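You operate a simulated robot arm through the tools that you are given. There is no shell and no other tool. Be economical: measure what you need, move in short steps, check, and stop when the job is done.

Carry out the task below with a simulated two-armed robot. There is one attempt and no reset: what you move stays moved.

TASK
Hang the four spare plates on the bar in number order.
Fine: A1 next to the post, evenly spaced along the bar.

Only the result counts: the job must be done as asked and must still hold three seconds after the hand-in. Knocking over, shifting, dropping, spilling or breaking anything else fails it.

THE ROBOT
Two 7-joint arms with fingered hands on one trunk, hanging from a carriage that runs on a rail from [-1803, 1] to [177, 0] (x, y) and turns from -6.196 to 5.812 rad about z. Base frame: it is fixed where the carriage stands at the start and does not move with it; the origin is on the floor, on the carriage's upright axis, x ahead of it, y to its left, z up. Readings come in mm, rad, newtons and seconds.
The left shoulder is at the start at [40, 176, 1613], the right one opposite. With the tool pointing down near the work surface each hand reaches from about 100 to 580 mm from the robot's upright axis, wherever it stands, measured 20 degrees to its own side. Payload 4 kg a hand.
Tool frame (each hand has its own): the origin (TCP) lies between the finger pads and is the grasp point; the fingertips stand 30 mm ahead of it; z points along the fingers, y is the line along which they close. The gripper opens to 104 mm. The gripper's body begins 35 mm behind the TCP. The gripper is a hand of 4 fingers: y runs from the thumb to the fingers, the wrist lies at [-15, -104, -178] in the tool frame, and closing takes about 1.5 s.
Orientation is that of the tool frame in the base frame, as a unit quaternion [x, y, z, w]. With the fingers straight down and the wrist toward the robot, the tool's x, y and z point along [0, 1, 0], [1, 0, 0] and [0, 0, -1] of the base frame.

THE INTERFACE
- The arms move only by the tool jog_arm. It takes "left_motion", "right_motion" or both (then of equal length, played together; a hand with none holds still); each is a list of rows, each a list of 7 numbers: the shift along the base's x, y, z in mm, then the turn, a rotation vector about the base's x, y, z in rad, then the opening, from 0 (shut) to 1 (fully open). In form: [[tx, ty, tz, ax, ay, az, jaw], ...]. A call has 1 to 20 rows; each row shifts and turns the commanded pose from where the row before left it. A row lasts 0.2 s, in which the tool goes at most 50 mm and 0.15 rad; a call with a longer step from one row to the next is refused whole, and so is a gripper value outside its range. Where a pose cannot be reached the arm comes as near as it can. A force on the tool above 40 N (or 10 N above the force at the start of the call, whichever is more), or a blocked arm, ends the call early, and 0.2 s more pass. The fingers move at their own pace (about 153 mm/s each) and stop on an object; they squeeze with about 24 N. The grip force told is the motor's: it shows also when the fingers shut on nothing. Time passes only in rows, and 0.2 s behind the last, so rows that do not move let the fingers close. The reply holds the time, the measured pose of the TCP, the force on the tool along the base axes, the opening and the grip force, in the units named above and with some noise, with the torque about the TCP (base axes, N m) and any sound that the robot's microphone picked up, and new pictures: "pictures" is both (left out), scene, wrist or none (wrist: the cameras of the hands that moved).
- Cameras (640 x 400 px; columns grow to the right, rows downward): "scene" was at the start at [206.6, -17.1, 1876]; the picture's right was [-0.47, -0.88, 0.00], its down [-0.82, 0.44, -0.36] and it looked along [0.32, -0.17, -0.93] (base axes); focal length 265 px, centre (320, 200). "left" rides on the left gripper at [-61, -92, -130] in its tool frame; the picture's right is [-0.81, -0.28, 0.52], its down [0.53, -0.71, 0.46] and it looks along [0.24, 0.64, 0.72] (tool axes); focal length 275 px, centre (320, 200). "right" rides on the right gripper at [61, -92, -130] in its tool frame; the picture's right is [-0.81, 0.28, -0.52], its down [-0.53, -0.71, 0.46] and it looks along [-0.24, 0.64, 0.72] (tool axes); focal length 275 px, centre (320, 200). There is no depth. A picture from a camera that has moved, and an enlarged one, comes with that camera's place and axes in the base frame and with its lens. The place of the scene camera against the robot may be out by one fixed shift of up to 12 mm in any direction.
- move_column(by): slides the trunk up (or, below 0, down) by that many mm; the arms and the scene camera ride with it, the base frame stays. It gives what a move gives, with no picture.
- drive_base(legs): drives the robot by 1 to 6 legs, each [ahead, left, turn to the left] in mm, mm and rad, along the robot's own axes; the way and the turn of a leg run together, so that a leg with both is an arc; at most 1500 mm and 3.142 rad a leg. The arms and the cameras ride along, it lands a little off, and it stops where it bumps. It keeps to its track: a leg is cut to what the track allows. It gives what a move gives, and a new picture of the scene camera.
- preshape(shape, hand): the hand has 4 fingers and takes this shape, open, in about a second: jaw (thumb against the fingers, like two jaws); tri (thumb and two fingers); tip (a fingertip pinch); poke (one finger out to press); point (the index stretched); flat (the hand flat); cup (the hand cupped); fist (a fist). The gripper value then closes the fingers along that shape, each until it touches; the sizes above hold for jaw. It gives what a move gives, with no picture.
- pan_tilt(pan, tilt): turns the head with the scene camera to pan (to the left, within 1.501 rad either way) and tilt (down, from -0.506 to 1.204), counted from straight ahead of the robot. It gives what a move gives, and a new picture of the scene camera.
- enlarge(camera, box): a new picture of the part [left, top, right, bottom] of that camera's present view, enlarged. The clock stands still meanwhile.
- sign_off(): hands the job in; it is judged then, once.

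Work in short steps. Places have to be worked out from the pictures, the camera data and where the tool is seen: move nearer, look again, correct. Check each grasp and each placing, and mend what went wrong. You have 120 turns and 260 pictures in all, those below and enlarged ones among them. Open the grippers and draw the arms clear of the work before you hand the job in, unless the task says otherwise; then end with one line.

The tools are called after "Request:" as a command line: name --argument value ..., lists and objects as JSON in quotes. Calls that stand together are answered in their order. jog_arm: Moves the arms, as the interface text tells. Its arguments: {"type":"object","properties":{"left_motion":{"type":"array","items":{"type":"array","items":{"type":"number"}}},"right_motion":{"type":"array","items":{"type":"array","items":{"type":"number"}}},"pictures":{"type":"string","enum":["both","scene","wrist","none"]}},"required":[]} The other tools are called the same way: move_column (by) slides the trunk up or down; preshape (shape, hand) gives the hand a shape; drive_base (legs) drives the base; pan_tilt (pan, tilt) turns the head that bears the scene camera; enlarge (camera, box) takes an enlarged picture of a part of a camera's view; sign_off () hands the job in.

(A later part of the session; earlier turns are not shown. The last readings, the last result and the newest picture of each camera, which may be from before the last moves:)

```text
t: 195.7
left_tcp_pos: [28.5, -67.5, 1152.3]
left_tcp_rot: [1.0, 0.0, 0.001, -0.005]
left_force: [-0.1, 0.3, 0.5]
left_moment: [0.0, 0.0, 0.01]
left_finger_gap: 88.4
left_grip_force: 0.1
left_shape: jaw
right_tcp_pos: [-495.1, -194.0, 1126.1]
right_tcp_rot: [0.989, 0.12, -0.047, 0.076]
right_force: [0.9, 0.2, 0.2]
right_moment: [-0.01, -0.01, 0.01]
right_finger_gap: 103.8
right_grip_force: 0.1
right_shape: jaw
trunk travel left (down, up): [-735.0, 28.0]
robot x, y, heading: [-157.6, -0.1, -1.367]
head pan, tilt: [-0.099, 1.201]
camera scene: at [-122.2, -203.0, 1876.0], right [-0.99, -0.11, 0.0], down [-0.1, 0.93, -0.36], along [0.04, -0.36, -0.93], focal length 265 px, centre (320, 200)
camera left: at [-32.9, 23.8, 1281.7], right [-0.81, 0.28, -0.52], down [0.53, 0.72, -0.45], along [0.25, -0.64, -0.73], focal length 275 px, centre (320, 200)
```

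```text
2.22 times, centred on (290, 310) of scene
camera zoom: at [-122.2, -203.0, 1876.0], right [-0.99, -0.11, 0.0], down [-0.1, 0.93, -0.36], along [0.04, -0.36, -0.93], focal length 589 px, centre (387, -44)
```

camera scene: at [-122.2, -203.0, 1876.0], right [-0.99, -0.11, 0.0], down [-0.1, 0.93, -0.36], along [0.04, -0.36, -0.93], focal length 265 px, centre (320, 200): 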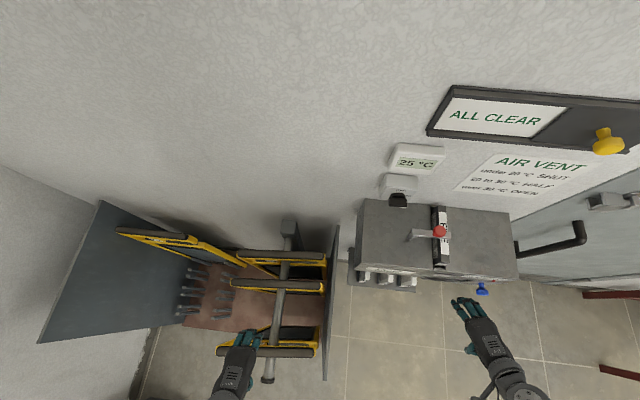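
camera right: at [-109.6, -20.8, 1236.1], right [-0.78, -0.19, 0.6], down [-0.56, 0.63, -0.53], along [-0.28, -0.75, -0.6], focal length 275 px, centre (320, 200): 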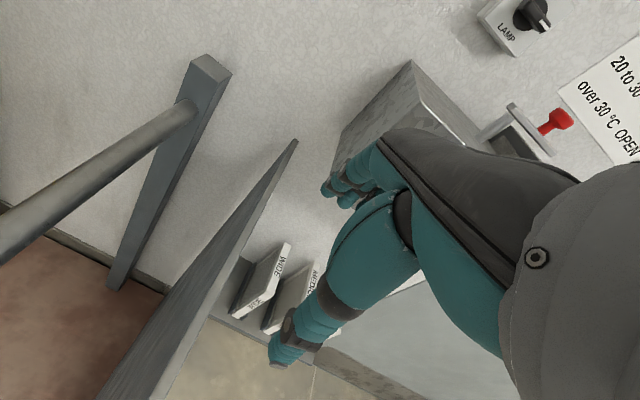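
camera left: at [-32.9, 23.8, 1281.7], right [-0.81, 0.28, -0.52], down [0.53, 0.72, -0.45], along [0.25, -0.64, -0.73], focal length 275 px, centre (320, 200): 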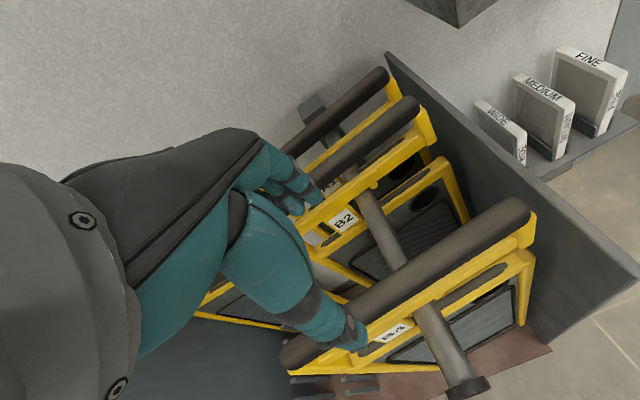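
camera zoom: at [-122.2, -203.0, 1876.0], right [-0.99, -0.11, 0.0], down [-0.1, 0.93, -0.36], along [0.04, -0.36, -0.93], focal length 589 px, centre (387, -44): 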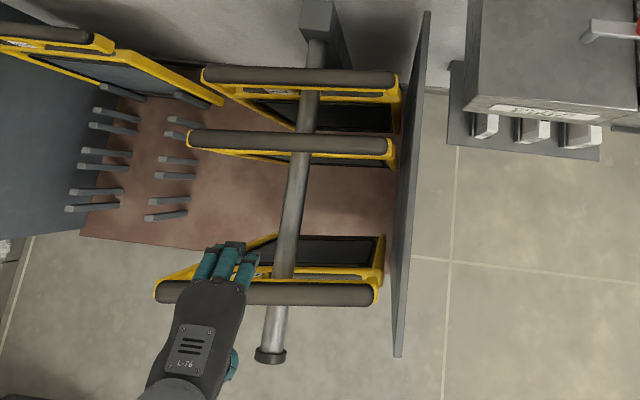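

All three hang straight and evenly placed; A3 belongs at y≈-157. I turn back and drive to the stand for A3.

Request:
drive_base --legs '[[0, 0, -0.204], [0, 330, 0]]'

Request:
jog_arm --left_motion '[[14, -20, 0, 0, 0, 0.04, 0.85], [14, -20, 0, 0, 0, 0.04, 0.85], [14, -20, 0, 0, 0, 0.04, 0.85], [14, -20, 0, 0, 0, 0.04, 0.85], [14, -20, 0, 0, 0, 0.04, 0.85], [14, -20, 0, 0, 0, 0, 0.85], [14, -20, 0, 0, 0, 0, 0.85], [14, -20, 0, 0, 0, 0, 0.85], [14, -20, 0, 0, 0, 0, 0.85], [14, -20, 0, 0, 0, 0, 0.85], [14, -20, 0, 0, 0, 0, 0.85], [14, -20, -20, 0, 0, 0, 0.85], [0, -20, -20, 0, 0, 0, 0.85], [0, 0, -20, 0, 0, 0, 0.85]]' --pictures "wrist"

```text
t: 198.7
left_tcp_pos: [342.0, -103.9, 1152.4]
left_tcp_rot: [0.995, -0.103, 0.002, -0.005]
left_force: [-0.1, 0.4, 0.6]
left_moment: [-0.01, 0.01, 0.0]
left_finger_gap: 88.2
left_grip_force: 0.0
left_shape: jaw
right_tcp_pos: [-194.7, -121.9, 1126.6]
right_tcp_rot: [0.996, 0.019, -0.054, 0.07]
right_force: [-0.6, 0.5, -0.2]
right_moment: [0.03, 0.0, 0.0]
right_finger_gap: 104.0
right_grip_force: 0.0
right_shape: jaw
trunk travel left (down, up): [-735.0, 28.0]
robot x, y, heading: [172.8, -0.9, -1.565]
head pan, tilt: [-0.099, 1.201]
camera scene: at [165.6, -206.8, 1876.0], right [-1.0, 0.1, 0.0], down [0.09, 0.93, -0.36], along [-0.04, -0.36, -0.93], focal length 265 px, centre (320, 200)
```

scene: 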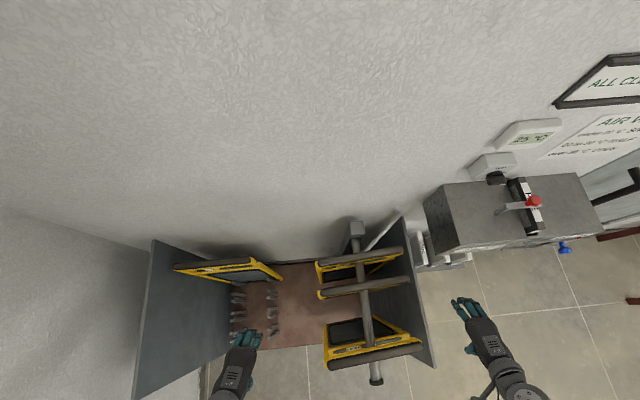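

```text
t: 201.7
left_tcp_pos: [511.9, -364.7, 1091.6]
left_tcp_rot: [1.0, -0.003, 0.001, -0.006]
left_force: [-0.5, -0.3, 0.4]
left_moment: [0.03, 0.02, 0.01]
left_finger_gap: 88.3
left_grip_force: 0.0
left_shape: jaw
right_tcp_pos: [-195.7, -120.1, 1126.3]
right_tcp_rot: [0.996, 0.019, -0.054, 0.071]
right_force: [-0.4, 0.4, 0.8]
right_moment: [-0.01, -0.01, 0.02]
right_finger_gap: 104.1
right_grip_force: 0.1
right_shape: jaw
trunk travel left (down, up): [-735.0, 28.0]
robot x, y, heading: [171.6, -4.8, -1.568]
head pan, tilt: [-0.099, 1.201]
camera left: at [451.1, -274.2, 1221.1], right [-0.81, 0.29, -0.52], down [0.54, 0.71, -0.45], along [0.24, -0.64, -0.73], focal length 275 px, centre (320, 200)
```

left: 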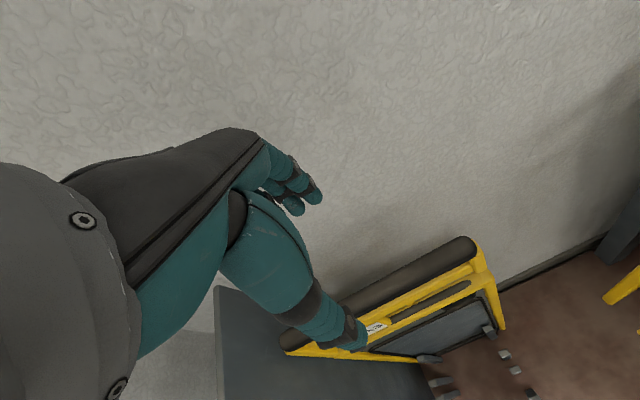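

Move to about (546, −383, 1012) and compare with the reference view.

Request:
jog_arm --left_motion '[[9, -5, -20, 0, 0, 0.006, 0.85], [9, -5, -20, 0, 0, 0, 0.85], [8, -4, -20, 0, 0, 0, 0.85], [8, -4, -20, 0, 0, 0, 0.85], [0, 0, 0, 0, 0, 0, 0.85]]' --pictures "wrist"

```text
t: 202.9
left_tcp_pos: [543.9, -382.1, 1012.5]
left_tcp_rot: [1.0, 0.001, 0.002, -0.005]
left_force: [-0.1, 0.6, -0.4]
left_moment: [-0.03, -0.02, -0.04]
left_finger_gap: 88.1
left_grip_force: 0.0
left_shape: jaw
right_tcp_pos: [-196.8, -121.6, 1126.0]
right_tcp_rot: [0.996, 0.018, -0.054, 0.072]
right_force: [-0.4, -0.6, 0.0]
right_moment: [0.01, 0.0, -0.02]
right_finger_gap: 103.8
right_grip_force: 0.0
right_shape: jaw
trunk travel left (down, up): [-735.0, 28.0]
robot x, y, heading: [172.7, 1.4, -1.567]
head pan, tilt: [-0.099, 1.201]
camera left: at [483.8, -291.7, 1142.2], right [-0.81, 0.28, -0.52], down [0.53, 0.72, -0.45], along [0.25, -0.64, -0.73], focal length 275 px, centre (320, 200)
```

left: 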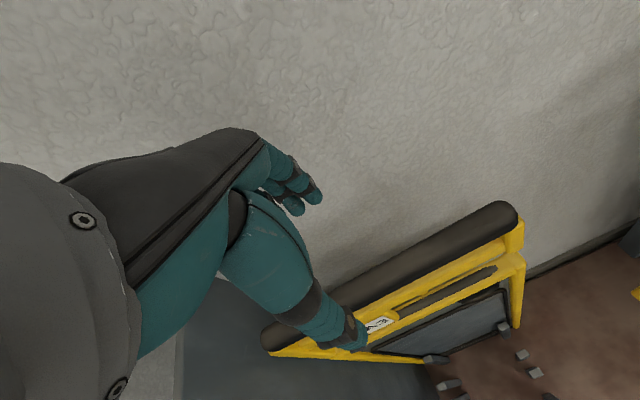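

Nearly matching; shift 4 mm in −y, lower to z≈870, grip.

Request:
jog_arm --left_motion '[[1, -4, -24, 0, 0, 0, 0.85], [0, 0, -30, 0, 0, 0, 0.85], [0, 0, -30, 0, 0, 0, 0.85], [0, 0, -30, 0, 0, 0, 0.85], [0, 0, -18, 0, 0, 0, 0.85], [0, 0, -10, 0, 0, 0, 0.85], [0, 0, 0, 0, 0, 0, 0.5], [0, 0, 0, 0, 0, 0, 0.3], [0, 0, 0, 0, 0, 0, 0.1], [0, 0, 0, 0, 0, 0, 0], [0, 0, 0, 0, 0, 0, 0], [0, 0, 0, 0, 0, 0, 0], [0, 0, 0, 0, 0, 0, 0], [0, 0, 0, 0, 0, 0, 0]]' --pictures "wrist"

```text
t: 205.9
left_tcp_pos: [543.8, -385.1, 869.2]
left_tcp_rot: [1.0, 0.0, 0.002, -0.006]
left_force: [-0.2, 0.3, 0.0]
left_moment: [-0.11, 0.0, -0.01]
left_finger_gap: 10.7
left_grip_force: 23.8
left_shape: jaw
right_tcp_pos: [-195.6, -120.4, 1126.6]
right_tcp_rot: [0.996, 0.018, -0.054, 0.071]
right_force: [-0.4, -0.4, 0.3]
right_moment: [-0.01, 0.01, -0.02]
right_finger_gap: 104.1
right_grip_force: 0.1
right_shape: jaw
trunk travel left (down, up): [-735.0, 28.0]
robot x, y, heading: [173.0, -1.3, -1.568]
head pan, tilt: [-0.099, 1.201]
camera left: at [484.3, -294.7, 999.0], right [-0.81, 0.28, -0.52], down [0.53, 0.72, -0.45], along [0.25, -0.64, -0.73], focal length 275 px, centre (320, 200)
```

left: 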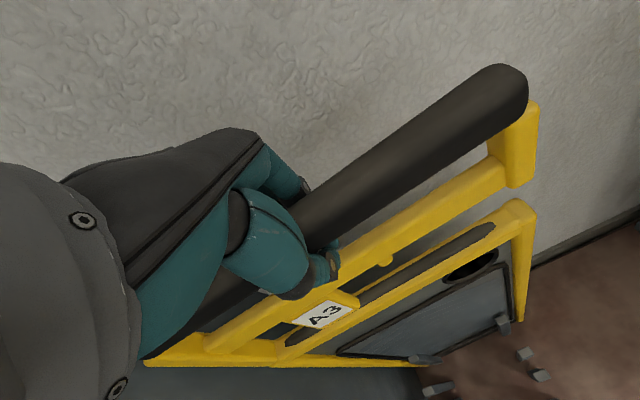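

Good grip. Lift 285 mm.

Request:
jog_arm --left_motion '[[0, 0, 5, 0, 0, 0, 0], [0, 0, 10, 0, 0, 0, 0], [0, 0, 18, 0, 0, 0, 0], [0, 0, 20, 0, 0, 0, 0], [0, 0, 20, 0, 0, 0, 0], [0, 0, 20, 0, 0, 0, 0], [0, 0, 20, 0, 0, 0, 0], [0, 0, 20, 0, 0, 0, 0], [0, 0, 20, 0, 0, 0, 0], [0, 0, 20, 0, 0, 0, 0], [0, 0, 20, 0, 0, 0, 0], [0, 0, 20, 0, 0, 0, 0], [0, 0, 20, 0, 0, 0, 0], [0, 0, 20, 0, 0, 0, 0], [0, 0, 20, 0, 0, 0, 0], [0, 0, 10, 0, 0, 0, 0], [0, 0, 5, 0, 0, 0, 0], [0, 0, 0, 0, 0, 0, 0]]' --pictures "none"

Request:
drive_base --legs '[[0, -110, 0], [0, -105, 0]]'

```text
t: 209.7
left_tcp_pos: [544.8, -386.6, 1157.2]
left_tcp_rot: [1.0, 0.0, 0.001, -0.006]
left_force: [0.2, -0.5, -11.4]
left_moment: [0.01, 0.03, 0.04]
left_finger_gap: 11.3
left_grip_force: 23.9
left_shape: jaw
right_tcp_pos: [-196.6, -120.5, 1126.9]
right_tcp_rot: [0.996, 0.019, -0.054, 0.07]
right_force: [-0.9, 0.0, 0.0]
right_moment: [0.0, -0.01, 0.02]
right_finger_gap: 104.0
right_grip_force: 0.1
right_shape: jaw
trunk travel left (down, up): [-735.0, 28.0]
robot x, y, heading: [173.5, -0.9, -1.57]
head pan, tilt: [-0.099, 1.201]
```

```text
t: 211.6
left_tcp_pos: [333.4, -384.3, 1157.8]
left_tcp_rot: [1.0, 0.002, 0.001, -0.006]
left_force: [-0.8, 0.3, -10.7]
left_moment: [0.06, 0.27, 0.02]
left_finger_gap: 11.6
left_grip_force: 24.4
left_shape: jaw
right_tcp_pos: [-407.9, -121.0, 1125.8]
right_tcp_rot: [0.996, 0.02, -0.055, 0.07]
right_force: [0.2, 0.6, -0.6]
right_moment: [-0.01, -0.02, 0.01]
right_finger_gap: 104.1
right_grip_force: 0.1
right_shape: jaw
trunk travel left (down, up): [-735.0, 28.0]
robot x, y, heading: [-39.4, -0.6, -1.56]
head pan, tilt: [-0.099, 1.201]
camera scene: at [-45.7, -206.4, 1875.9], right [-1.0, 0.09, 0.0], down [0.09, 0.93, -0.36], along [-0.03, -0.36, -0.93], focal length 265 px, centre (320, 200)
```

scene: 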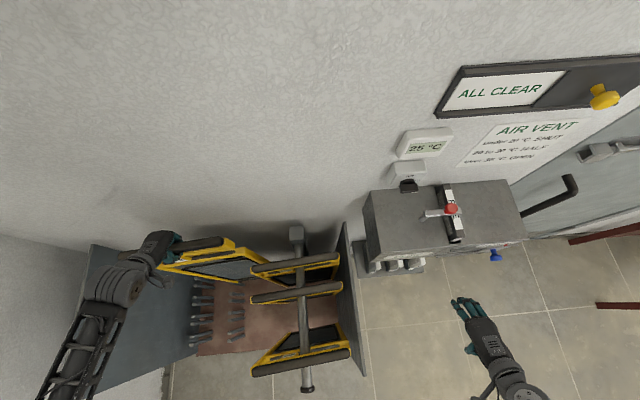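

A3 clears the hung plates by ~40 mm. Move it along +y to −158 (with +8 mm x margin), lowering to z≈1018.

Request:
jog_arm --left_motion '[[4, 6, 0, 0, 0, 0, 0], [4, 10, -5, 0, 0, 0, 0], [0, 14, -10, 0, 0, 0, 0], [0, 15, -10, 0, 0, 0, 0], [0, 15, -10, 0, 0, 0, 0], [0, 15, -10, 0, 0, 0, 0], [0, 15, -10, 0, 0, 0, 0], [0, 15, -10, 0, 0, 0, 0], [0, 15, -10, 0, 0, 0, 0], [0, 15, -10, 0, 0, 0, 0], [0, 15, -10, 0, 0, 0, 0], [0, 15, -10, 0, 0, 0, 0], [0, 15, -10, 0, 0, 0, 0], [0, 15, -10, 0, 0, 0, 0], [0, 14, -8, 0, 0, 0, 0], [0, 10, -6, 0, 0, 0, 0], [0, 7, 0, 0, 0, 0, 0], [0, 0, 0, 0, 0, 0, 0], [0, 0, 0, 0, 0, 0, 0], [0, 0, 0, 0, 0, 0, 0]]' --pictures "both"

```text
t: 213.1
left_tcp_pos: [339.3, -322.7, 1124.2]
left_tcp_rot: [1.0, -0.001, -0.001, 0.01]
left_force: [-3.1, -0.3, 15.1]
left_moment: [-0.13, 0.15, -0.01]
left_finger_gap: 9.9
left_grip_force: 24.6
left_shape: jaw
right_tcp_pos: [-408.2, -124.0, 1126.4]
right_tcp_rot: [0.996, 0.022, -0.055, 0.071]
right_force: [-0.6, -0.1, -0.4]
right_moment: [0.05, -0.01, -0.01]
right_finger_gap: 104.3
right_grip_force: 0.1
right_shape: jaw
trunk travel left (down, up): [-735.0, 28.0]
robot x, y, heading: [-40.3, -0.8, -1.559]
head pan, tilt: [-0.099, 1.201]
stopped in row 7 (left hand): the force on the tool passed its limit at 48 N (the readings are from after the stop); the commanded pose is now the measured one
camera scene: at [-45.8, -206.8, 1876.2], right [-1.0, 0.09, 0.0], down [0.09, 0.93, -0.36], along [-0.03, -0.36, -0.93], focal length 265 px, centre (320, 200)
camera left: at [279.3, -228.1, 1251.5], right [-0.81, 0.27, -0.52], down [0.53, 0.7, -0.47], along [0.24, -0.66, -0.71], focal length 275 px, centre (320, 200)
```

scene: 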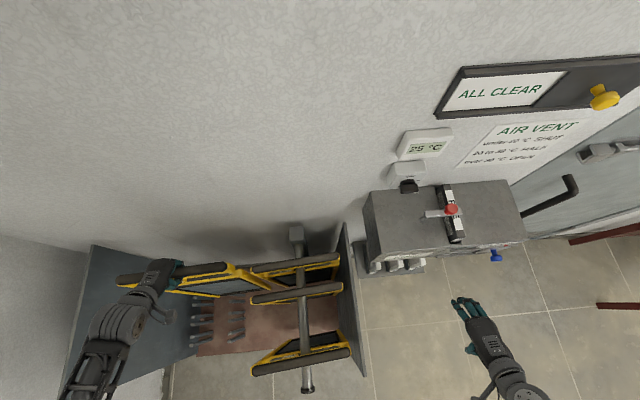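
left: 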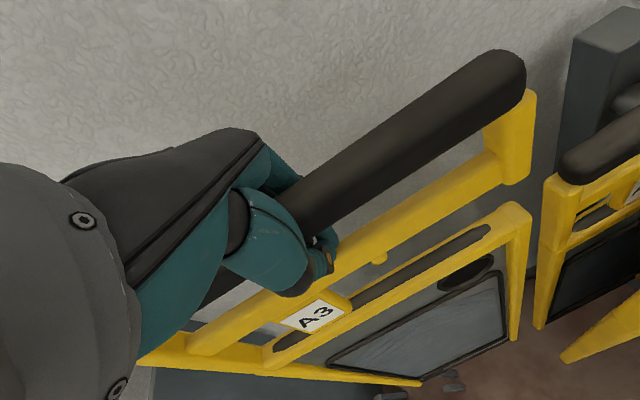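

The foot touched the empty holder pegs (my lowering was too early). Raise back 40 mm and check.

Request:
jog_arm --left_motion '[[0, 0, 6, -0.01, 0, 0, 0], [0, 0, 8, -0.01, 0, 0, 0], [0, 0, 10, 0, 0, 0, 0], [0, 0, 10, 0, 0, 0, 0], [0, 0, 8, 0, 0, 0, 0], [0, 0, 0, 0, 0, 0, 0], [0, 0, 0, 0, 0, 0, 0]]' --pictures "wrist"

Request:
enlarge --camera "scene" --box '[80, 220, 360, 400]'

```text
t: 214.7
left_tcp_pos: [339.8, -319.8, 1163.5]
left_tcp_rot: [1.0, 0.001, 0.0, 0.015]
left_force: [-0.8, 0.4, -9.5]
left_moment: [0.04, -0.03, 0.02]
left_finger_gap: 9.3
left_grip_force: 24.0
left_shape: jaw
right_tcp_pos: [-409.1, -121.6, 1125.9]
right_tcp_rot: [0.996, 0.021, -0.055, 0.071]
right_force: [-0.3, -0.4, 0.5]
right_moment: [0.02, 0.0, 0.02]
right_finger_gap: 103.8
right_grip_force: 0.0
right_shape: jaw
trunk travel left (down, up): [-735.0, 28.0]
robot x, y, heading: [-37.7, -0.4, -1.563]
head pan, tilt: [-0.099, 1.201]
camera left: at [279.8, -223.1, 1289.7], right [-0.81, 0.26, -0.52], down [0.53, 0.7, -0.48], along [0.24, -0.67, -0.7], focal length 275 px, centre (320, 200)
```

left: 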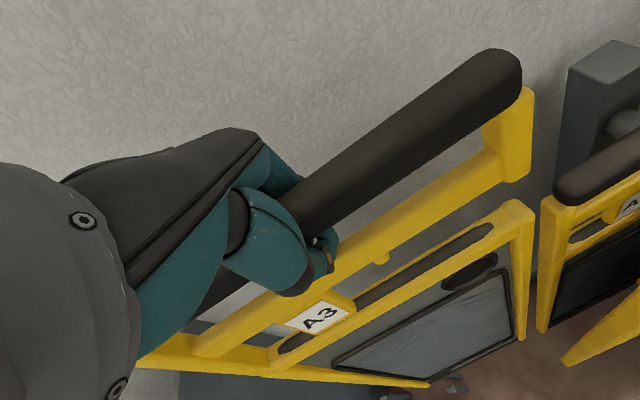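

```text
2.22 times, centred on (220, 310) of scene
camera zoom: at [-45.8, -206.5, 1875.9], right [-1.0, 0.09, 0.0], down [0.09, 0.93, -0.36], along [-0.03, -0.36, -0.93], focal length 589 px, centre (542, -44)
```

zoom: 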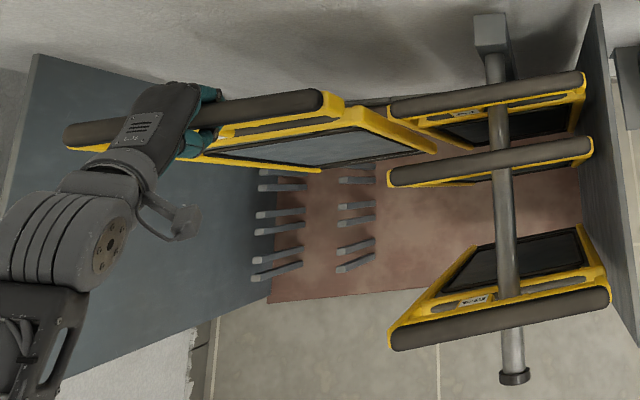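

Pegs intact. Move along +y to −158 at this height (correcting the small roll), then later lower once further −x.

Request:
jog_arm --left_motion '[[0, 6, 0, 0.015, 0, 0, 0], [0, 10, 0, 0.015, 0, 0, 0], [0, 14, 0, 0, 0, 0, 0], [0, 15, 0, 0, 0, 0, 0], [0, 15, 0, 0, 0, 0, 0], [0, 15, 0, 0, 0, 0, 0], [0, 15, 0, 0, 0, 0, 0], [0, 15, 0, 0, 0, 0, 0], [0, 15, 0, 0, 0, 0, 0], [0, 14, 0, 0, 0, 0, 0], [0, 12, 0, 0, 0, 0, 0], [0, 10, 0, 0, 0, 0, 0], [0, 6, 0, 0, 0, 0, 0], [0, 0, 0, 0, 0, 0, 0], [0, 0, 0, 0, 0, 0, 0], [0, 0, 0, 0, 0, 0, 0]]' --pictures "wrist"

```text
t: 218.1
left_tcp_pos: [341.0, -157.9, 1162.6]
left_tcp_rot: [1.0, 0.0, -0.001, 0.001]
left_force: [-0.2, -0.1, -11.2]
left_moment: [-0.05, 0.04, 0.0]
left_finger_gap: 9.4
left_grip_force: 23.8
left_shape: jaw
right_tcp_pos: [-407.6, -122.0, 1126.4]
right_tcp_rot: [0.996, 0.021, -0.055, 0.071]
right_force: [-0.1, 0.0, -0.2]
right_moment: [-0.04, 0.01, 0.0]
right_finger_gap: 104.1
right_grip_force: 0.0
right_shape: jaw
trunk travel left (down, up): [-735.0, 28.0]
robot x, y, heading: [-37.6, -1.6, -1.571]
head pan, tilt: [-0.099, 1.201]
camera left: at [279.9, -65.5, 1291.4], right [-0.81, 0.27, -0.52], down [0.53, 0.71, -0.46], along [0.24, -0.65, -0.72], focal length 275 px, centre (320, 200)
```

left: 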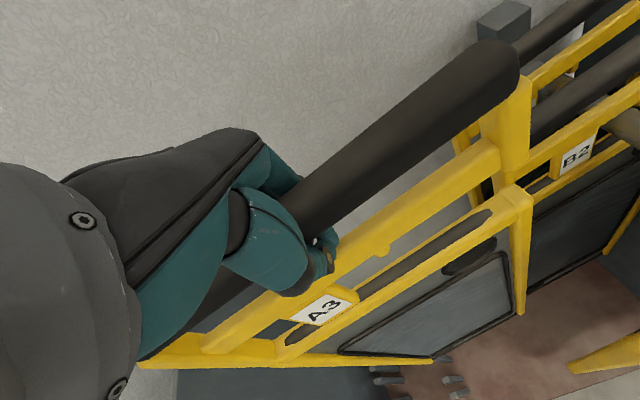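

Now drive −x 115 mm, then lower beside the bar and measure the tilt.

Request:
drive_base --legs '[[0, -115, 0]]'

Request:
jog_arm --left_motion '[[0, 0, -8, 0, 0, 0, 0], [0, 0, -15, 0, 0, 0, 0], [0, 0, -18, 0, 0, 0, 0], [0, 0, -18, 0, 0, 0, 0], [0, 0, -18, 0, 0, 0, 0], [0, 0, -18, 0, 0, 0, 0], [0, 0, -18, 0, 0, 0, 0], [0, 0, -18, 0, 0, 0, 0], [0, 0, -12, 0, 0, 0, 0], [0, 0, -7, 0, 0, 0, 0], [0, 0, 0, 0, 0, 0, 0], [0, 0, 0, 0, 0, 0, 0], [0, 0, 0, 0, 0, 0, 0]]' --pictures "wrist"

Request:
enlarge --camera "left" --box '[420, 20, 640, 240]'

```text
t: 219.3
left_tcp_pos: [225.0, -157.6, 1162.5]
left_tcp_rot: [1.0, -0.001, -0.001, 0.001]
left_force: [-1.4, -1.4, -11.0]
left_moment: [-0.05, 0.14, 0.01]
left_finger_gap: 9.5
left_grip_force: 23.5
left_shape: jaw
right_tcp_pos: [-522.9, -122.4, 1126.7]
right_tcp_rot: [0.996, 0.021, -0.053, 0.07]
right_force: [-0.7, -0.3, -0.6]
right_moment: [0.03, 0.01, 0.0]
right_finger_gap: 104.0
right_grip_force: 0.1
right_shape: jaw
trunk travel left (down, up): [-735.0, 28.0]
robot x, y, heading: [-152.9, -3.3, -1.568]
head pan, tilt: [-0.099, 1.201]
camera scene: at [-159.4, -206.5, 1876.0], right [-1.0, 0.09, 0.0], down [0.09, 0.93, -0.36], along [-0.03, -0.36, -0.93], focal length 265 px, centre (320, 200)
```

scene: 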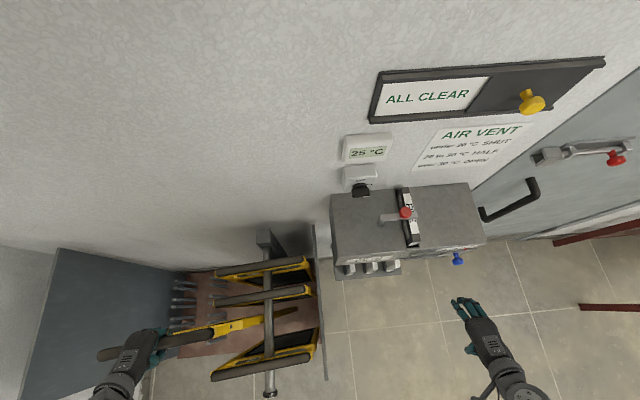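

```text
t: 220.4
left_tcp_pos: [221.3, -168.6, 1108.6]
left_tcp_rot: [1.0, -0.002, -0.003, 0.017]
left_force: [-6.5, -1.2, 13.6]
left_moment: [-0.09, -0.04, -0.05]
left_finger_gap: 9.4
left_grip_force: 24.1
left_shape: jaw
right_tcp_pos: [-522.7, -121.9, 1126.7]
right_tcp_rot: [0.996, 0.021, -0.055, 0.07]
right_force: [-0.4, 0.9, 0.2]
right_moment: [-0.02, 0.01, 0.02]
right_finger_gap: 103.9
right_grip_force: 0.0
right_shape: jaw
trunk travel left (down, up): [-735.0, 28.0]
robot x, y, heading: [-151.9, 0.1, -1.565]
head pan, tilt: [-0.099, 1.201]
stopped in row 5 (left hand): the force on the tool passed its limit at 53 N (the readings are from after the stop); the commanded pose is now the measured one
camera left: at [163.0, -71.7, 1235.2], right [-0.81, 0.26, -0.52], down [0.53, 0.7, -0.48], along [0.24, -0.67, -0.7], focal length 275 px, centre (320, 200)
```

left: 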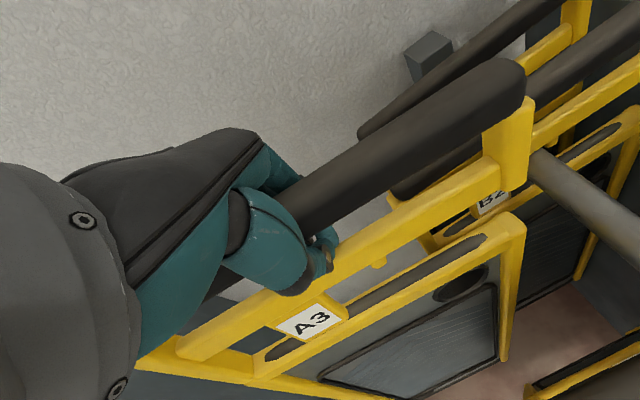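

```text
1.82 times, centred on (530, 130) of left
camera zoom: at [163.0, -71.7, 1235.2], right [-0.81, 0.26, -0.52], down [0.53, 0.7, -0.48], along [0.24, -0.67, -0.7], focal length 500 px, centre (-62, 327)
```

zoom: 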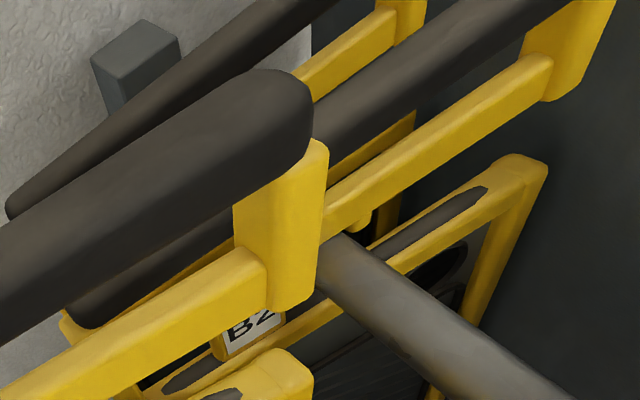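

Something below blocked again at z≈1108. I raise 40 mm, let it settle, and look closely from the scene camera.

Request:
jog_arm --left_motion '[[0, 2, 6, 0.01, 0, 0, 0], [0, 2, 10, 0.01, 0, 0, 0], [0, 2, 12, 0.01, 0, 0, 0], [0, 2, 12, 0, 0, 0, 0], [0, 2, 5, 0, 0, 0, 0], [0, 0, 0, 0, 0, 0, 0], [0, 0, 0, 0, 0, 0, 0]]' --pictures "wrist"

Request:
enlarge --camera "scene" --box '[60, 220, 340, 400]'

```text
t: 222.0
left_tcp_pos: [224.3, -157.4, 1152.1]
left_tcp_rot: [1.0, -0.001, -0.002, -0.002]
left_force: [1.0, 0.0, -10.3]
left_moment: [0.04, -0.06, -0.02]
left_finger_gap: 9.3
left_grip_force: 23.8
left_shape: jaw
right_tcp_pos: [-521.2, -121.4, 1126.8]
right_tcp_rot: [0.996, 0.021, -0.055, 0.07]
right_force: [-0.3, 0.4, -0.9]
right_moment: [0.0, -0.01, 0.01]
right_finger_gap: 104.0
right_grip_force: 0.0
right_shape: jaw
trunk travel left (down, up): [-735.0, 28.0]
robot x, y, heading: [-151.2, -0.4, -1.562]
head pan, tilt: [-0.099, 1.201]
camera left: at [164.3, -63.9, 1282.2], right [-0.81, 0.28, -0.51], down [0.53, 0.71, -0.46], along [0.24, -0.64, -0.73], focal length 275 px, centre (320, 200)
```

left: 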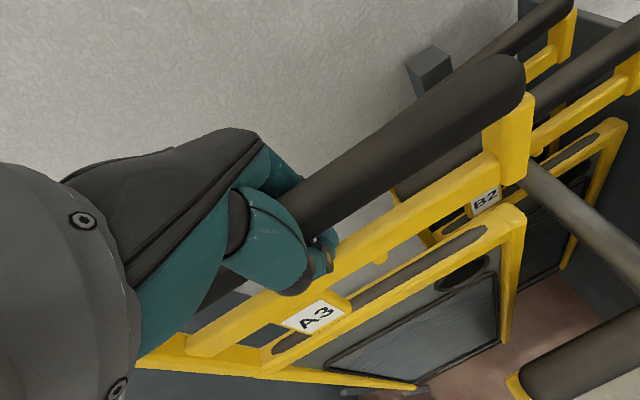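

```text
2.22 times, centred on (200, 310) of scene
camera zoom: at [-159.5, -206.5, 1875.9], right [-1.0, 0.09, 0.0], down [0.09, 0.93, -0.36], along [-0.03, -0.36, -0.93], focal length 589 px, centre (587, -44)
```

zoom: 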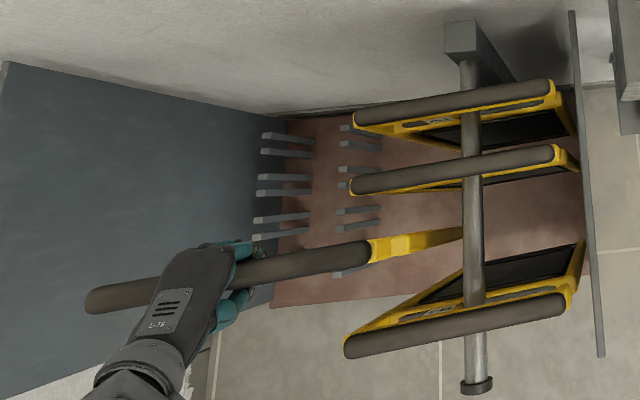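

The plate now leans near-end-down (~0.1 rad), so its foot reaches back over the ~300 mm tall pegs. I rotate the tool +0.1 about y to level it, and move 25 mm toward −x before lowering.

Request:
jog_arm --left_motion '[[-4, 0, 2, 0, 0.025, 0, 0], [-5, 0, 2, 0, 0.025, 0, 0], [-5, 0, 0, 0, 0.025, 0, 0], [-5, 0, 0, 0, 0.025, 0, 0], [-5, 0, 0, 0, 0, 0, 0], [0, 0, 0, 0, 0, 0, 0], [0, 0, 0, 0, 0, 0, 0], [0, 0, 0, 0, 0, 0, 0]]' --pictures "wrist"

Request:
enlarge --camera "scene" --box '[60, 220, 340, 400]'

```text
t: 223.8
left_tcp_pos: [199.2, -157.6, 1155.7]
left_tcp_rot: [0.999, 0.0, -0.053, -0.002]
left_force: [0.9, -0.3, -10.4]
left_moment: [-0.01, 0.02, 0.0]
left_finger_gap: 9.3
left_grip_force: 24.0
left_shape: jaw
right_tcp_pos: [-522.5, -121.1, 1127.3]
right_tcp_rot: [0.996, 0.02, -0.055, 0.071]
right_force: [0.1, -0.6, -0.7]
right_moment: [0.02, -0.01, -0.01]
right_finger_gap: 103.8
right_grip_force: 0.0
right_shape: jaw
trunk travel left (down, up): [-735.0, 28.0]
robot x, y, heading: [-152.1, 0.0, -1.568]
head pan, tilt: [-0.099, 1.201]
camera left: at [153.1, -64.1, 1291.1], right [-0.86, 0.28, -0.43], down [0.48, 0.71, -0.51], along [0.16, -0.64, -0.75], focal length 275 px, centre (320, 200)
```

left: 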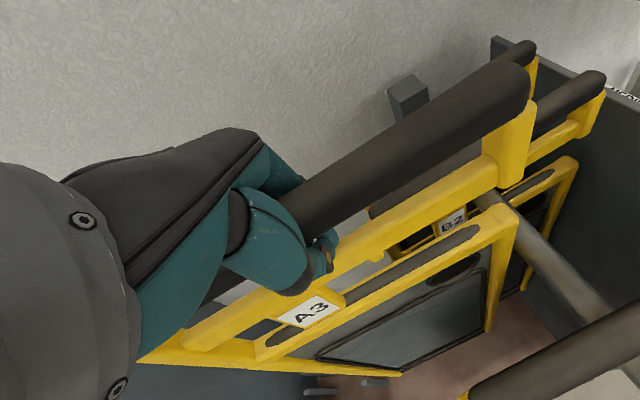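

```text
2.22 times, centred on (200, 310) of scene
camera zoom: at [-159.6, -206.5, 1875.9], right [-1.0, 0.09, 0.0], down [0.09, 0.93, -0.36], along [-0.03, -0.36, -0.93], focal length 589 px, centre (587, -44)
```

zoom: 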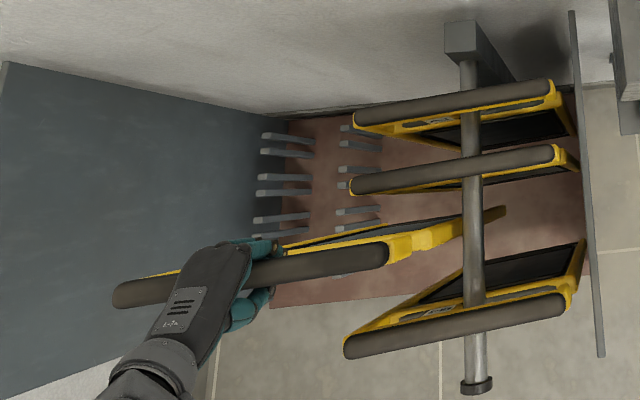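

Level now. Lower 100 mm gently and check.

Request:
jog_arm --left_motion '[[2, 0, -6, 0, 0, 0, 0], [2, 0, -8, 0, 0, 0, 0], [0, 0, -10, 0, 0, 0, 0], [0, 0, -10, 0, 0, 0, 0], [0, 0, -10, 0, 0, 0, 0], [0, 0, -10, 0, 0, 0, 0], [0, 0, -10, 0, 0, 0, 0], [0, 0, -10, 0, 0, 0, 0], [0, 0, -10, 0, 0, 0, 0], [0, 0, -10, 0, 0, 0, 0], [0, 0, -6, 0, 0, 0, 0], [0, 0, 0, 0, 0, 0, 0], [0, 0, 0, 0, 0, 0, 0], [0, 0, 0, 0, 0, 0, 0]]' --pictures "wrist"

```text
t: 226.8
left_tcp_pos: [202.8, -154.9, 1054.3]
left_tcp_rot: [0.999, -0.001, -0.053, -0.002]
left_force: [-0.3, -0.4, -10.6]
left_moment: [0.01, 0.07, -0.01]
left_finger_gap: 9.5
left_grip_force: 23.9
left_shape: jaw
right_tcp_pos: [-521.6, -122.1, 1126.9]
right_tcp_rot: [0.996, 0.02, -0.055, 0.07]
right_force: [0.1, 0.1, 0.5]
right_moment: [0.0, -0.01, -0.01]
right_finger_gap: 104.2
right_grip_force: 0.0
right_shape: jaw
trunk travel left (down, up): [-735.0, 28.0]
robot x, y, heading: [-148.1, 1.6, -1.566]
head pan, tilt: [-0.099, 1.201]
camera left: at [156.6, -62.8, 1190.2], right [-0.86, 0.28, -0.43], down [0.48, 0.71, -0.51], along [0.16, -0.64, -0.75], focal length 275 px, centre (320, 200)
```

left: 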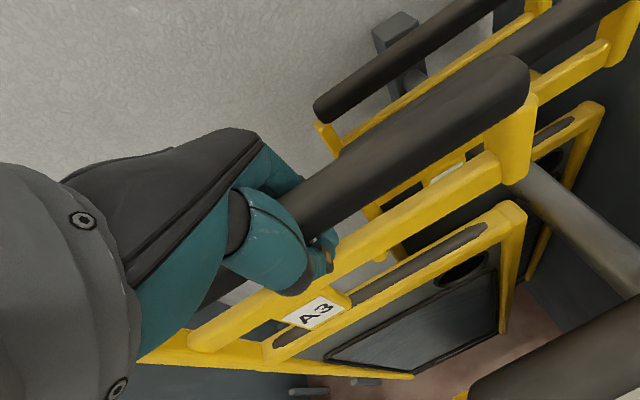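

A3 sits ~7 mm higher in my grip, so its pass height is ≈1008. Lower 46 mm, settle, then advance 70 mm slowly.

Request:
jog_arm --left_motion '[[0, -1, -6, 0, 0, 0, 0], [0, -1, -10, 0, 0, 0, 0], [0, -1, -10, 0, 0, 0, 0], [0, 0, -10, 0, 0, 0, 0], [0, 0, -7, 0, 0, 0, 0], [0, 0, -3, 0, 0, 0, 0], [0, 0, 0, 0, 0, 0, 0], [0, 0, 0, 0, 0, 0, 0], [0, 0, 0, 0, 0, 0, 0]]' --pictures "wrist"

Request:
enlarge --camera "left" --box '[420, 40, 640, 260]'

```text
t: 228.8
left_tcp_pos: [203.0, -157.8, 1009.2]
left_tcp_rot: [0.999, 0.0, -0.053, -0.002]
left_force: [0.4, 0.0, -11.2]
left_moment: [-0.02, -0.03, 0.0]
left_finger_gap: 9.4
left_grip_force: 23.8
left_shape: jaw
right_tcp_pos: [-521.4, -122.4, 1126.5]
right_tcp_rot: [0.996, 0.02, -0.055, 0.07]
right_force: [-0.2, -0.4, -0.2]
right_moment: [0.01, 0.02, -0.04]
right_finger_gap: 103.9
right_grip_force: 0.0
right_shape: jaw
trunk travel left (down, up): [-735.0, 28.0]
robot x, y, heading: [-149.5, 3.2, -1.568]
head pan, tilt: [-0.099, 1.201]
camera left: at [157.3, -66.2, 1144.3], right [-0.86, 0.28, -0.43], down [0.48, 0.71, -0.51], along [0.16, -0.64, -0.75], focal length 275 px, centre (320, 200)
```

left: 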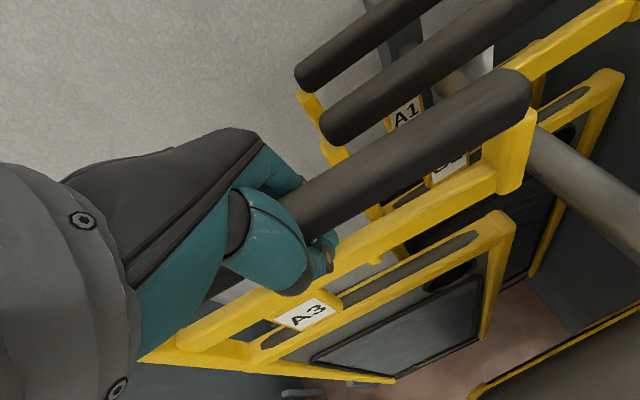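

```text
1.82 times, centred on (530, 150) of left
camera zoom: at [157.3, -66.2, 1144.3], right [-0.86, 0.28, -0.43], down [0.48, 0.71, -0.51], along [0.16, -0.64, -0.75], focal length 500 px, centre (-62, 291)
```

zoom: 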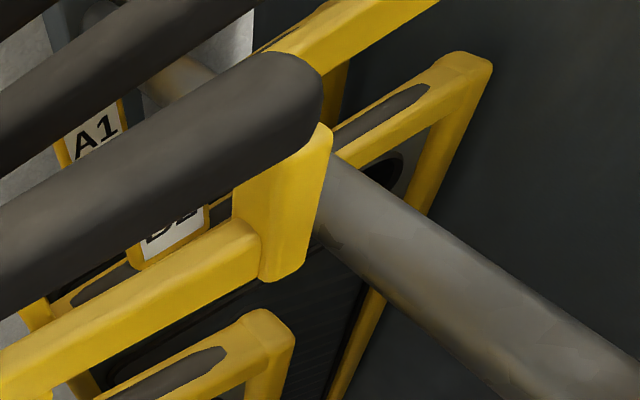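

The near end reads a bit low; raise 8 mm, settle and re-check.

Request:
jog_arm --left_motion '[[0, 0, 4, 0, 0, 0, 0], [0, 0, 4, 0, 0, 0, 0], [0, 0, 0, 0, 0, 0, 0], [0, 0, 0, 0, 0, 0, 0], [0, 0, 0, 0, 0, 0, 0], [0, 0, 0, 0, 0, 0, 0]]' --pictures "none"

Request:
enlarge --camera "left" --box '[420, 40, 640, 260]'

```text
t: 230.2
left_tcp_pos: [205.0, -159.1, 1017.0]
left_tcp_rot: [0.999, 0.0, -0.053, -0.002]
left_force: [0.2, 0.0, -10.0]
left_moment: [0.01, -0.03, 0.0]
left_finger_gap: 9.3
left_grip_force: 23.6
left_shape: jaw
right_tcp_pos: [-522.7, -121.0, 1126.1]
right_tcp_rot: [0.996, 0.02, -0.054, 0.07]
right_force: [-0.2, 0.0, -0.1]
right_moment: [-0.01, 0.0, -0.04]
right_finger_gap: 103.9
right_grip_force: 0.0
right_shape: jaw
trunk travel left (down, up): [-735.0, 28.0]
robot x, y, heading: [-154.7, -0.2, -1.568]
head pan, tilt: [-0.099, 1.201]
```

```text
1.82 times, centred on (530, 150) of left
camera zoom: at [157.6, -67.1, 1152.1], right [-0.86, 0.28, -0.43], down [0.48, 0.71, -0.51], along [0.16, -0.64, -0.75], focal length 500 px, centre (-62, 291)
```

zoom: 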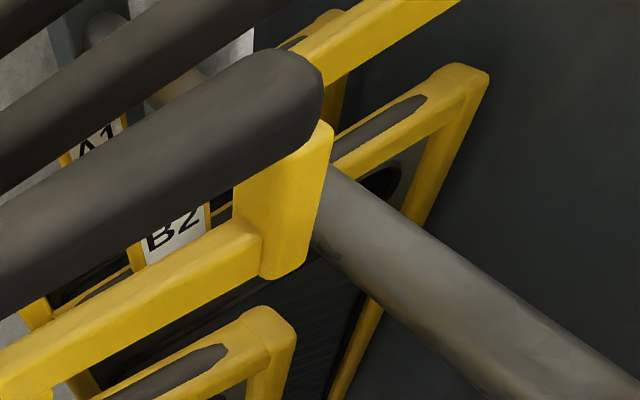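

Settled, entrance aligned as A1's was. Advance 75 mm slowly.

Request:
jog_arm --left_motion '[[-3, 0, 0, 0, 0, 0, 0], [-4, 0, 0, 0, 0, 0, 0], [-5, 0, 0, 0, 0, 0, 0], [-5, 0, 0, 0, 0, 0, 0], [-5, 0, 0, 0, 0, 0, 0], [-5, 0, 0, 0, 0, 0, 0], [-5, 0, 0, 0, 0, 0, 0], [-5, 0, 0, 0, 0, 0, 0], [-5, 0, 0, 0, 0, 0, 0], [-5, 0, 0, 0, 0, 0, 0], [-5, 0, 0, 0, 0, 0, 0], [-5, 0, 0, 0, 0, 0, 0], [-5, 0, 0, 0, 0, 0, 0], [-5, 0, 0, 0, 0, 0, 0], [-4, 0, 0, 0, 0, 0, 0], [-3, 0, 0, 0, 0, 0, 0], [0, 0, 0, 0, 0, 0, 0]]' --pictures "wrist"

```text
t: 233.8
left_tcp_pos: [127.7, -159.3, 1018.5]
left_tcp_rot: [0.999, -0.001, -0.053, -0.001]
left_force: [1.2, 0.0, -10.8]
left_moment: [-0.01, -0.03, 0.0]
left_finger_gap: 9.6
left_grip_force: 23.5
left_shape: jaw
right_tcp_pos: [-521.5, -122.5, 1126.7]
right_tcp_rot: [0.996, 0.02, -0.054, 0.071]
right_force: [0.1, -0.1, -0.8]
right_moment: [-0.01, -0.02, 0.0]
right_finger_gap: 104.0
right_grip_force: 0.1
right_shape: jaw
trunk travel left (down, up): [-735.0, 28.0]
robot x, y, heading: [-151.3, 1.9, -1.568]
head pan, tilt: [-0.099, 1.201]
camera left: at [82.2, -67.4, 1153.1], right [-0.86, 0.28, -0.43], down [0.48, 0.71, -0.51], along [0.16, -0.64, -0.75], focal length 275 px, centre (320, 200)
```

left: 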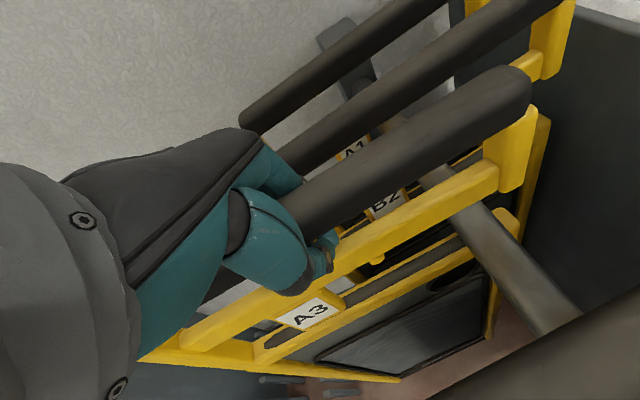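

The bar is in A3's slot without contact force. Advance 95 mm more.

Request:
jog_arm --left_motion '[[-3, 0, 0, 0, 0, 0, 0], [-5, 0, 0, 0, 0, 0, 0], [-6, 0, 0, 0, 0, 0, 0], [-6, 0, 0, 0, 0, 0, 0], [-6, 0, 0, 0, 0, 0, 0], [-6, 0, 0, 0, 0, 0, 0], [-6, 0, 0, 0, 0, 0, 0], [-6, 0, 0, 0, 0, 0, 0], [-6, 0, 0, 0, 0, 0, 0], [-6, 0, 0, 0, 0, 0, 0], [-6, 0, 0, 0, 0, 0, 0], [-6, 0, 0, 0, 0, 0, 0], [-6, 0, 0, 0, 0, 0, 0], [-6, 0, 0, 0, 0, 0, 0], [-6, 0, 0, 0, 0, 0, 0], [-5, 0, 0, 0, 0, 0, 0], [-4, 0, 0, 0, 0, 0, 0], [-2, 0, 0, 0, 0, 0, 0], [0, 0, 0, 0, 0, 0, 0]]' --pictures "none"

Request:
enlarge --camera "left" --box '[260, 160, 500, 400]'

```text
t: 237.8
left_tcp_pos: [32.5, -158.2, 1017.1]
left_tcp_rot: [0.999, 0.0, -0.053, -0.003]
left_force: [0.2, -0.3, -10.9]
left_moment: [-0.02, 0.0, -0.01]
left_finger_gap: 9.7
left_grip_force: 23.9
left_shape: jaw
right_tcp_pos: [-522.0, -121.3, 1126.3]
right_tcp_rot: [0.996, 0.02, -0.054, 0.07]
right_force: [-0.5, -0.3, 0.1]
right_moment: [0.02, 0.05, 0.03]
right_finger_gap: 103.9
right_grip_force: 0.0
right_shape: jaw
trunk travel left (down, up): [-735.0, 28.0]
robot x, y, heading: [-152.3, -1.9, -1.571]
head pan, tilt: [-0.099, 1.201]
```

```text
1.67 times, centred on (380, 280) of left
camera zoom: at [-14.0, -66.6, 1152.5], right [-0.86, 0.28, -0.43], down [0.48, 0.71, -0.51], along [0.16, -0.64, -0.75], focal length 459 px, centre (220, 67)
```

zoom: 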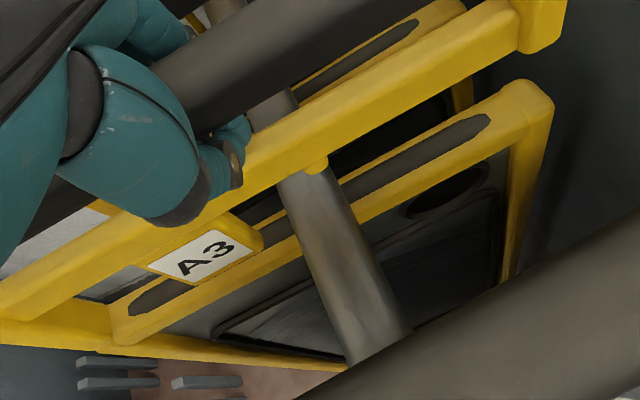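

Advance 7 mm and lower onto the bar.

Request:
jog_arm --left_motion '[[-3, 0, 0, 0, 0, 0, 0], [-3, 0, 0, 0, 0, 0, 0], [-1, 0, -3, 0, 0, 0, 0], [0, 0, -4, 0, 0, 0, 0], [0, 0, -4, 0, 0, 0, 0], [0, 0, -3, 0, 0, 0, 0], [0, 0, -3, 0, 0, 0, 0], [0, 0, -2, 0, 0, 0, 0], [0, 0, 0, 0, 0, 0, 0]]' --pictures "none"

Request:
enlarge --camera "left" --box '[260, 160, 500, 400]'

```text
t: 239.8
left_tcp_pos: [24.7, -160.0, 997.5]
left_tcp_rot: [0.999, -0.001, -0.054, 0.0]
left_force: [-1.2, 0.9, -11.6]
left_moment: [-0.01, 0.03, -0.01]
left_finger_gap: 9.5
left_grip_force: 23.6
left_shape: jaw
right_tcp_pos: [-521.7, -122.8, 1127.0]
right_tcp_rot: [0.996, 0.02, -0.054, 0.071]
right_force: [-0.1, -0.5, 0.3]
right_moment: [0.0, 0.02, -0.02]
right_finger_gap: 104.1
right_grip_force: 0.1
right_shape: jaw
trunk travel left (down, up): [-735.0, 28.0]
robot x, y, heading: [-152.2, -1.4, -1.561]
head pan, tilt: [-0.099, 1.201]
```

```text
1.67 times, centred on (380, 280) of left
camera zoom: at [-20.2, -67.3, 1133.4], right [-0.86, 0.28, -0.43], down [0.48, 0.71, -0.51], along [0.16, -0.64, -0.75], focal length 459 px, centre (220, 67)
```

zoom: 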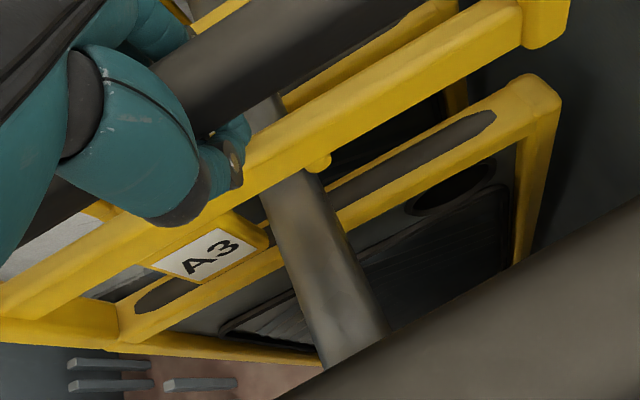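

Well placed. Continue lowering until the bar carries it, nudging y +2.

Request:
jog_arm --left_motion '[[0, 1, -2, 0, 0, 0, 0], [0, 1, -2, 0, 0, 0, 0], [0, 0, -2, 0, 0, 0, 0], [0, 0, -2, 0, 0, 0, 0], [0, 0, 0, 0, 0, 0, 0]]' --pictures "wrist"

```text
t: 241.0
left_tcp_pos: [24.6, -158.3, 991.0]
left_tcp_rot: [0.999, -0.001, -0.052, -0.002]
left_force: [-5.9, -0.7, -8.2]
left_moment: [-0.01, -0.02, -0.05]
left_finger_gap: 9.5
left_grip_force: 24.4
left_shape: jaw
right_tcp_pos: [-522.6, -121.2, 1126.6]
right_tcp_rot: [0.996, 0.021, -0.054, 0.07]
right_force: [0.6, -0.1, -0.3]
right_moment: [0.01, 0.01, 0.01]
right_finger_gap: 104.0
right_grip_force: 0.0
right_shape: jaw
trunk travel left (down, up): [-735.0, 28.0]
robot x, y, heading: [-149.6, 3.0, -1.565]
head pan, tilt: [-0.099, 1.201]
camera left: at [-21.6, -65.1, 1125.9], right [-0.86, 0.28, -0.43], down [0.48, 0.71, -0.51], along [0.16, -0.64, -0.75], focal length 275 px, centre (320, 200)
```

left: 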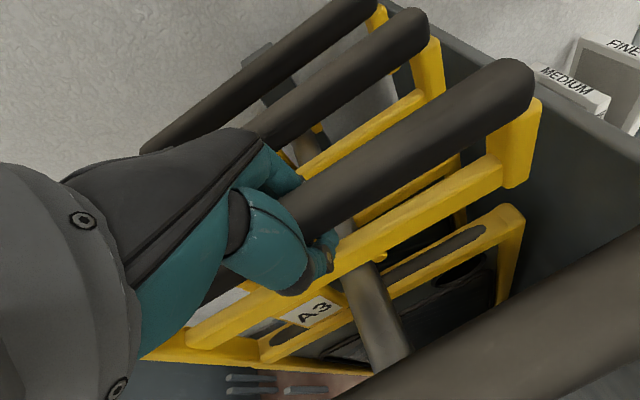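

The nub flank touches, as with A1: move 5 mm further −x and lower 5 mm.

Request:
jog_arm --left_motion '[[-3, 0, 0, 0, 0, 0, 0], [-2, 0, -2, 0, 0, 0, 0], [0, 0, -2, 0, 0, 0, 0], [0, 0, -1, 0, 0, 0, 0], [0, 0, 0, 0, 0, 0, 0]]' --pictures "none"

Request:
enlarge --camera "left" --box '[260, 160, 500, 400]'

```text
t: 242.2
left_tcp_pos: [21.0, -159.4, 987.9]
left_tcp_rot: [0.999, -0.001, -0.053, 0.001]
left_force: [1.3, 1.6, 18.6]
left_moment: [-0.22, 0.08, 0.02]
left_finger_gap: 9.8
left_grip_force: 24.6
left_shape: jaw
right_tcp_pos: [-521.1, -122.0, 1126.6]
right_tcp_rot: [0.996, 0.02, -0.054, 0.071]
right_force: [0.4, -0.5, 0.1]
right_moment: [-0.04, 0.01, 0.02]
right_finger_gap: 104.3
right_grip_force: 0.1
right_shape: jaw
trunk travel left (down, up): [-735.0, 28.0]
robot x, y, heading: [-148.0, -1.7, -1.567]
head pan, tilt: [-0.099, 1.201]
```

```text
1.67 times, centred on (380, 280) of left
camera zoom: at [-24.9, -66.9, 1122.5], right [-0.86, 0.28, -0.43], down [0.48, 0.71, -0.51], along [0.16, -0.65, -0.74], focal length 459 px, centre (220, 67)
```

zoom: 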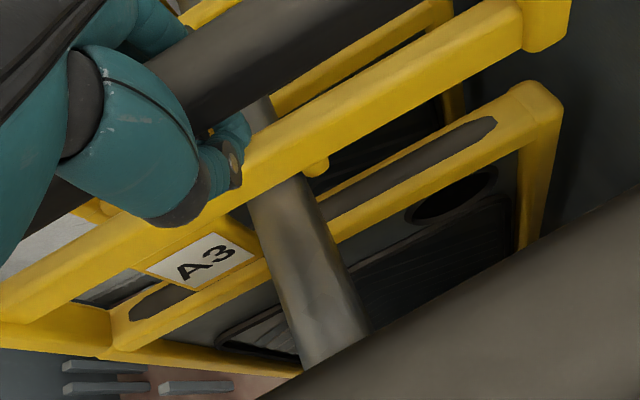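

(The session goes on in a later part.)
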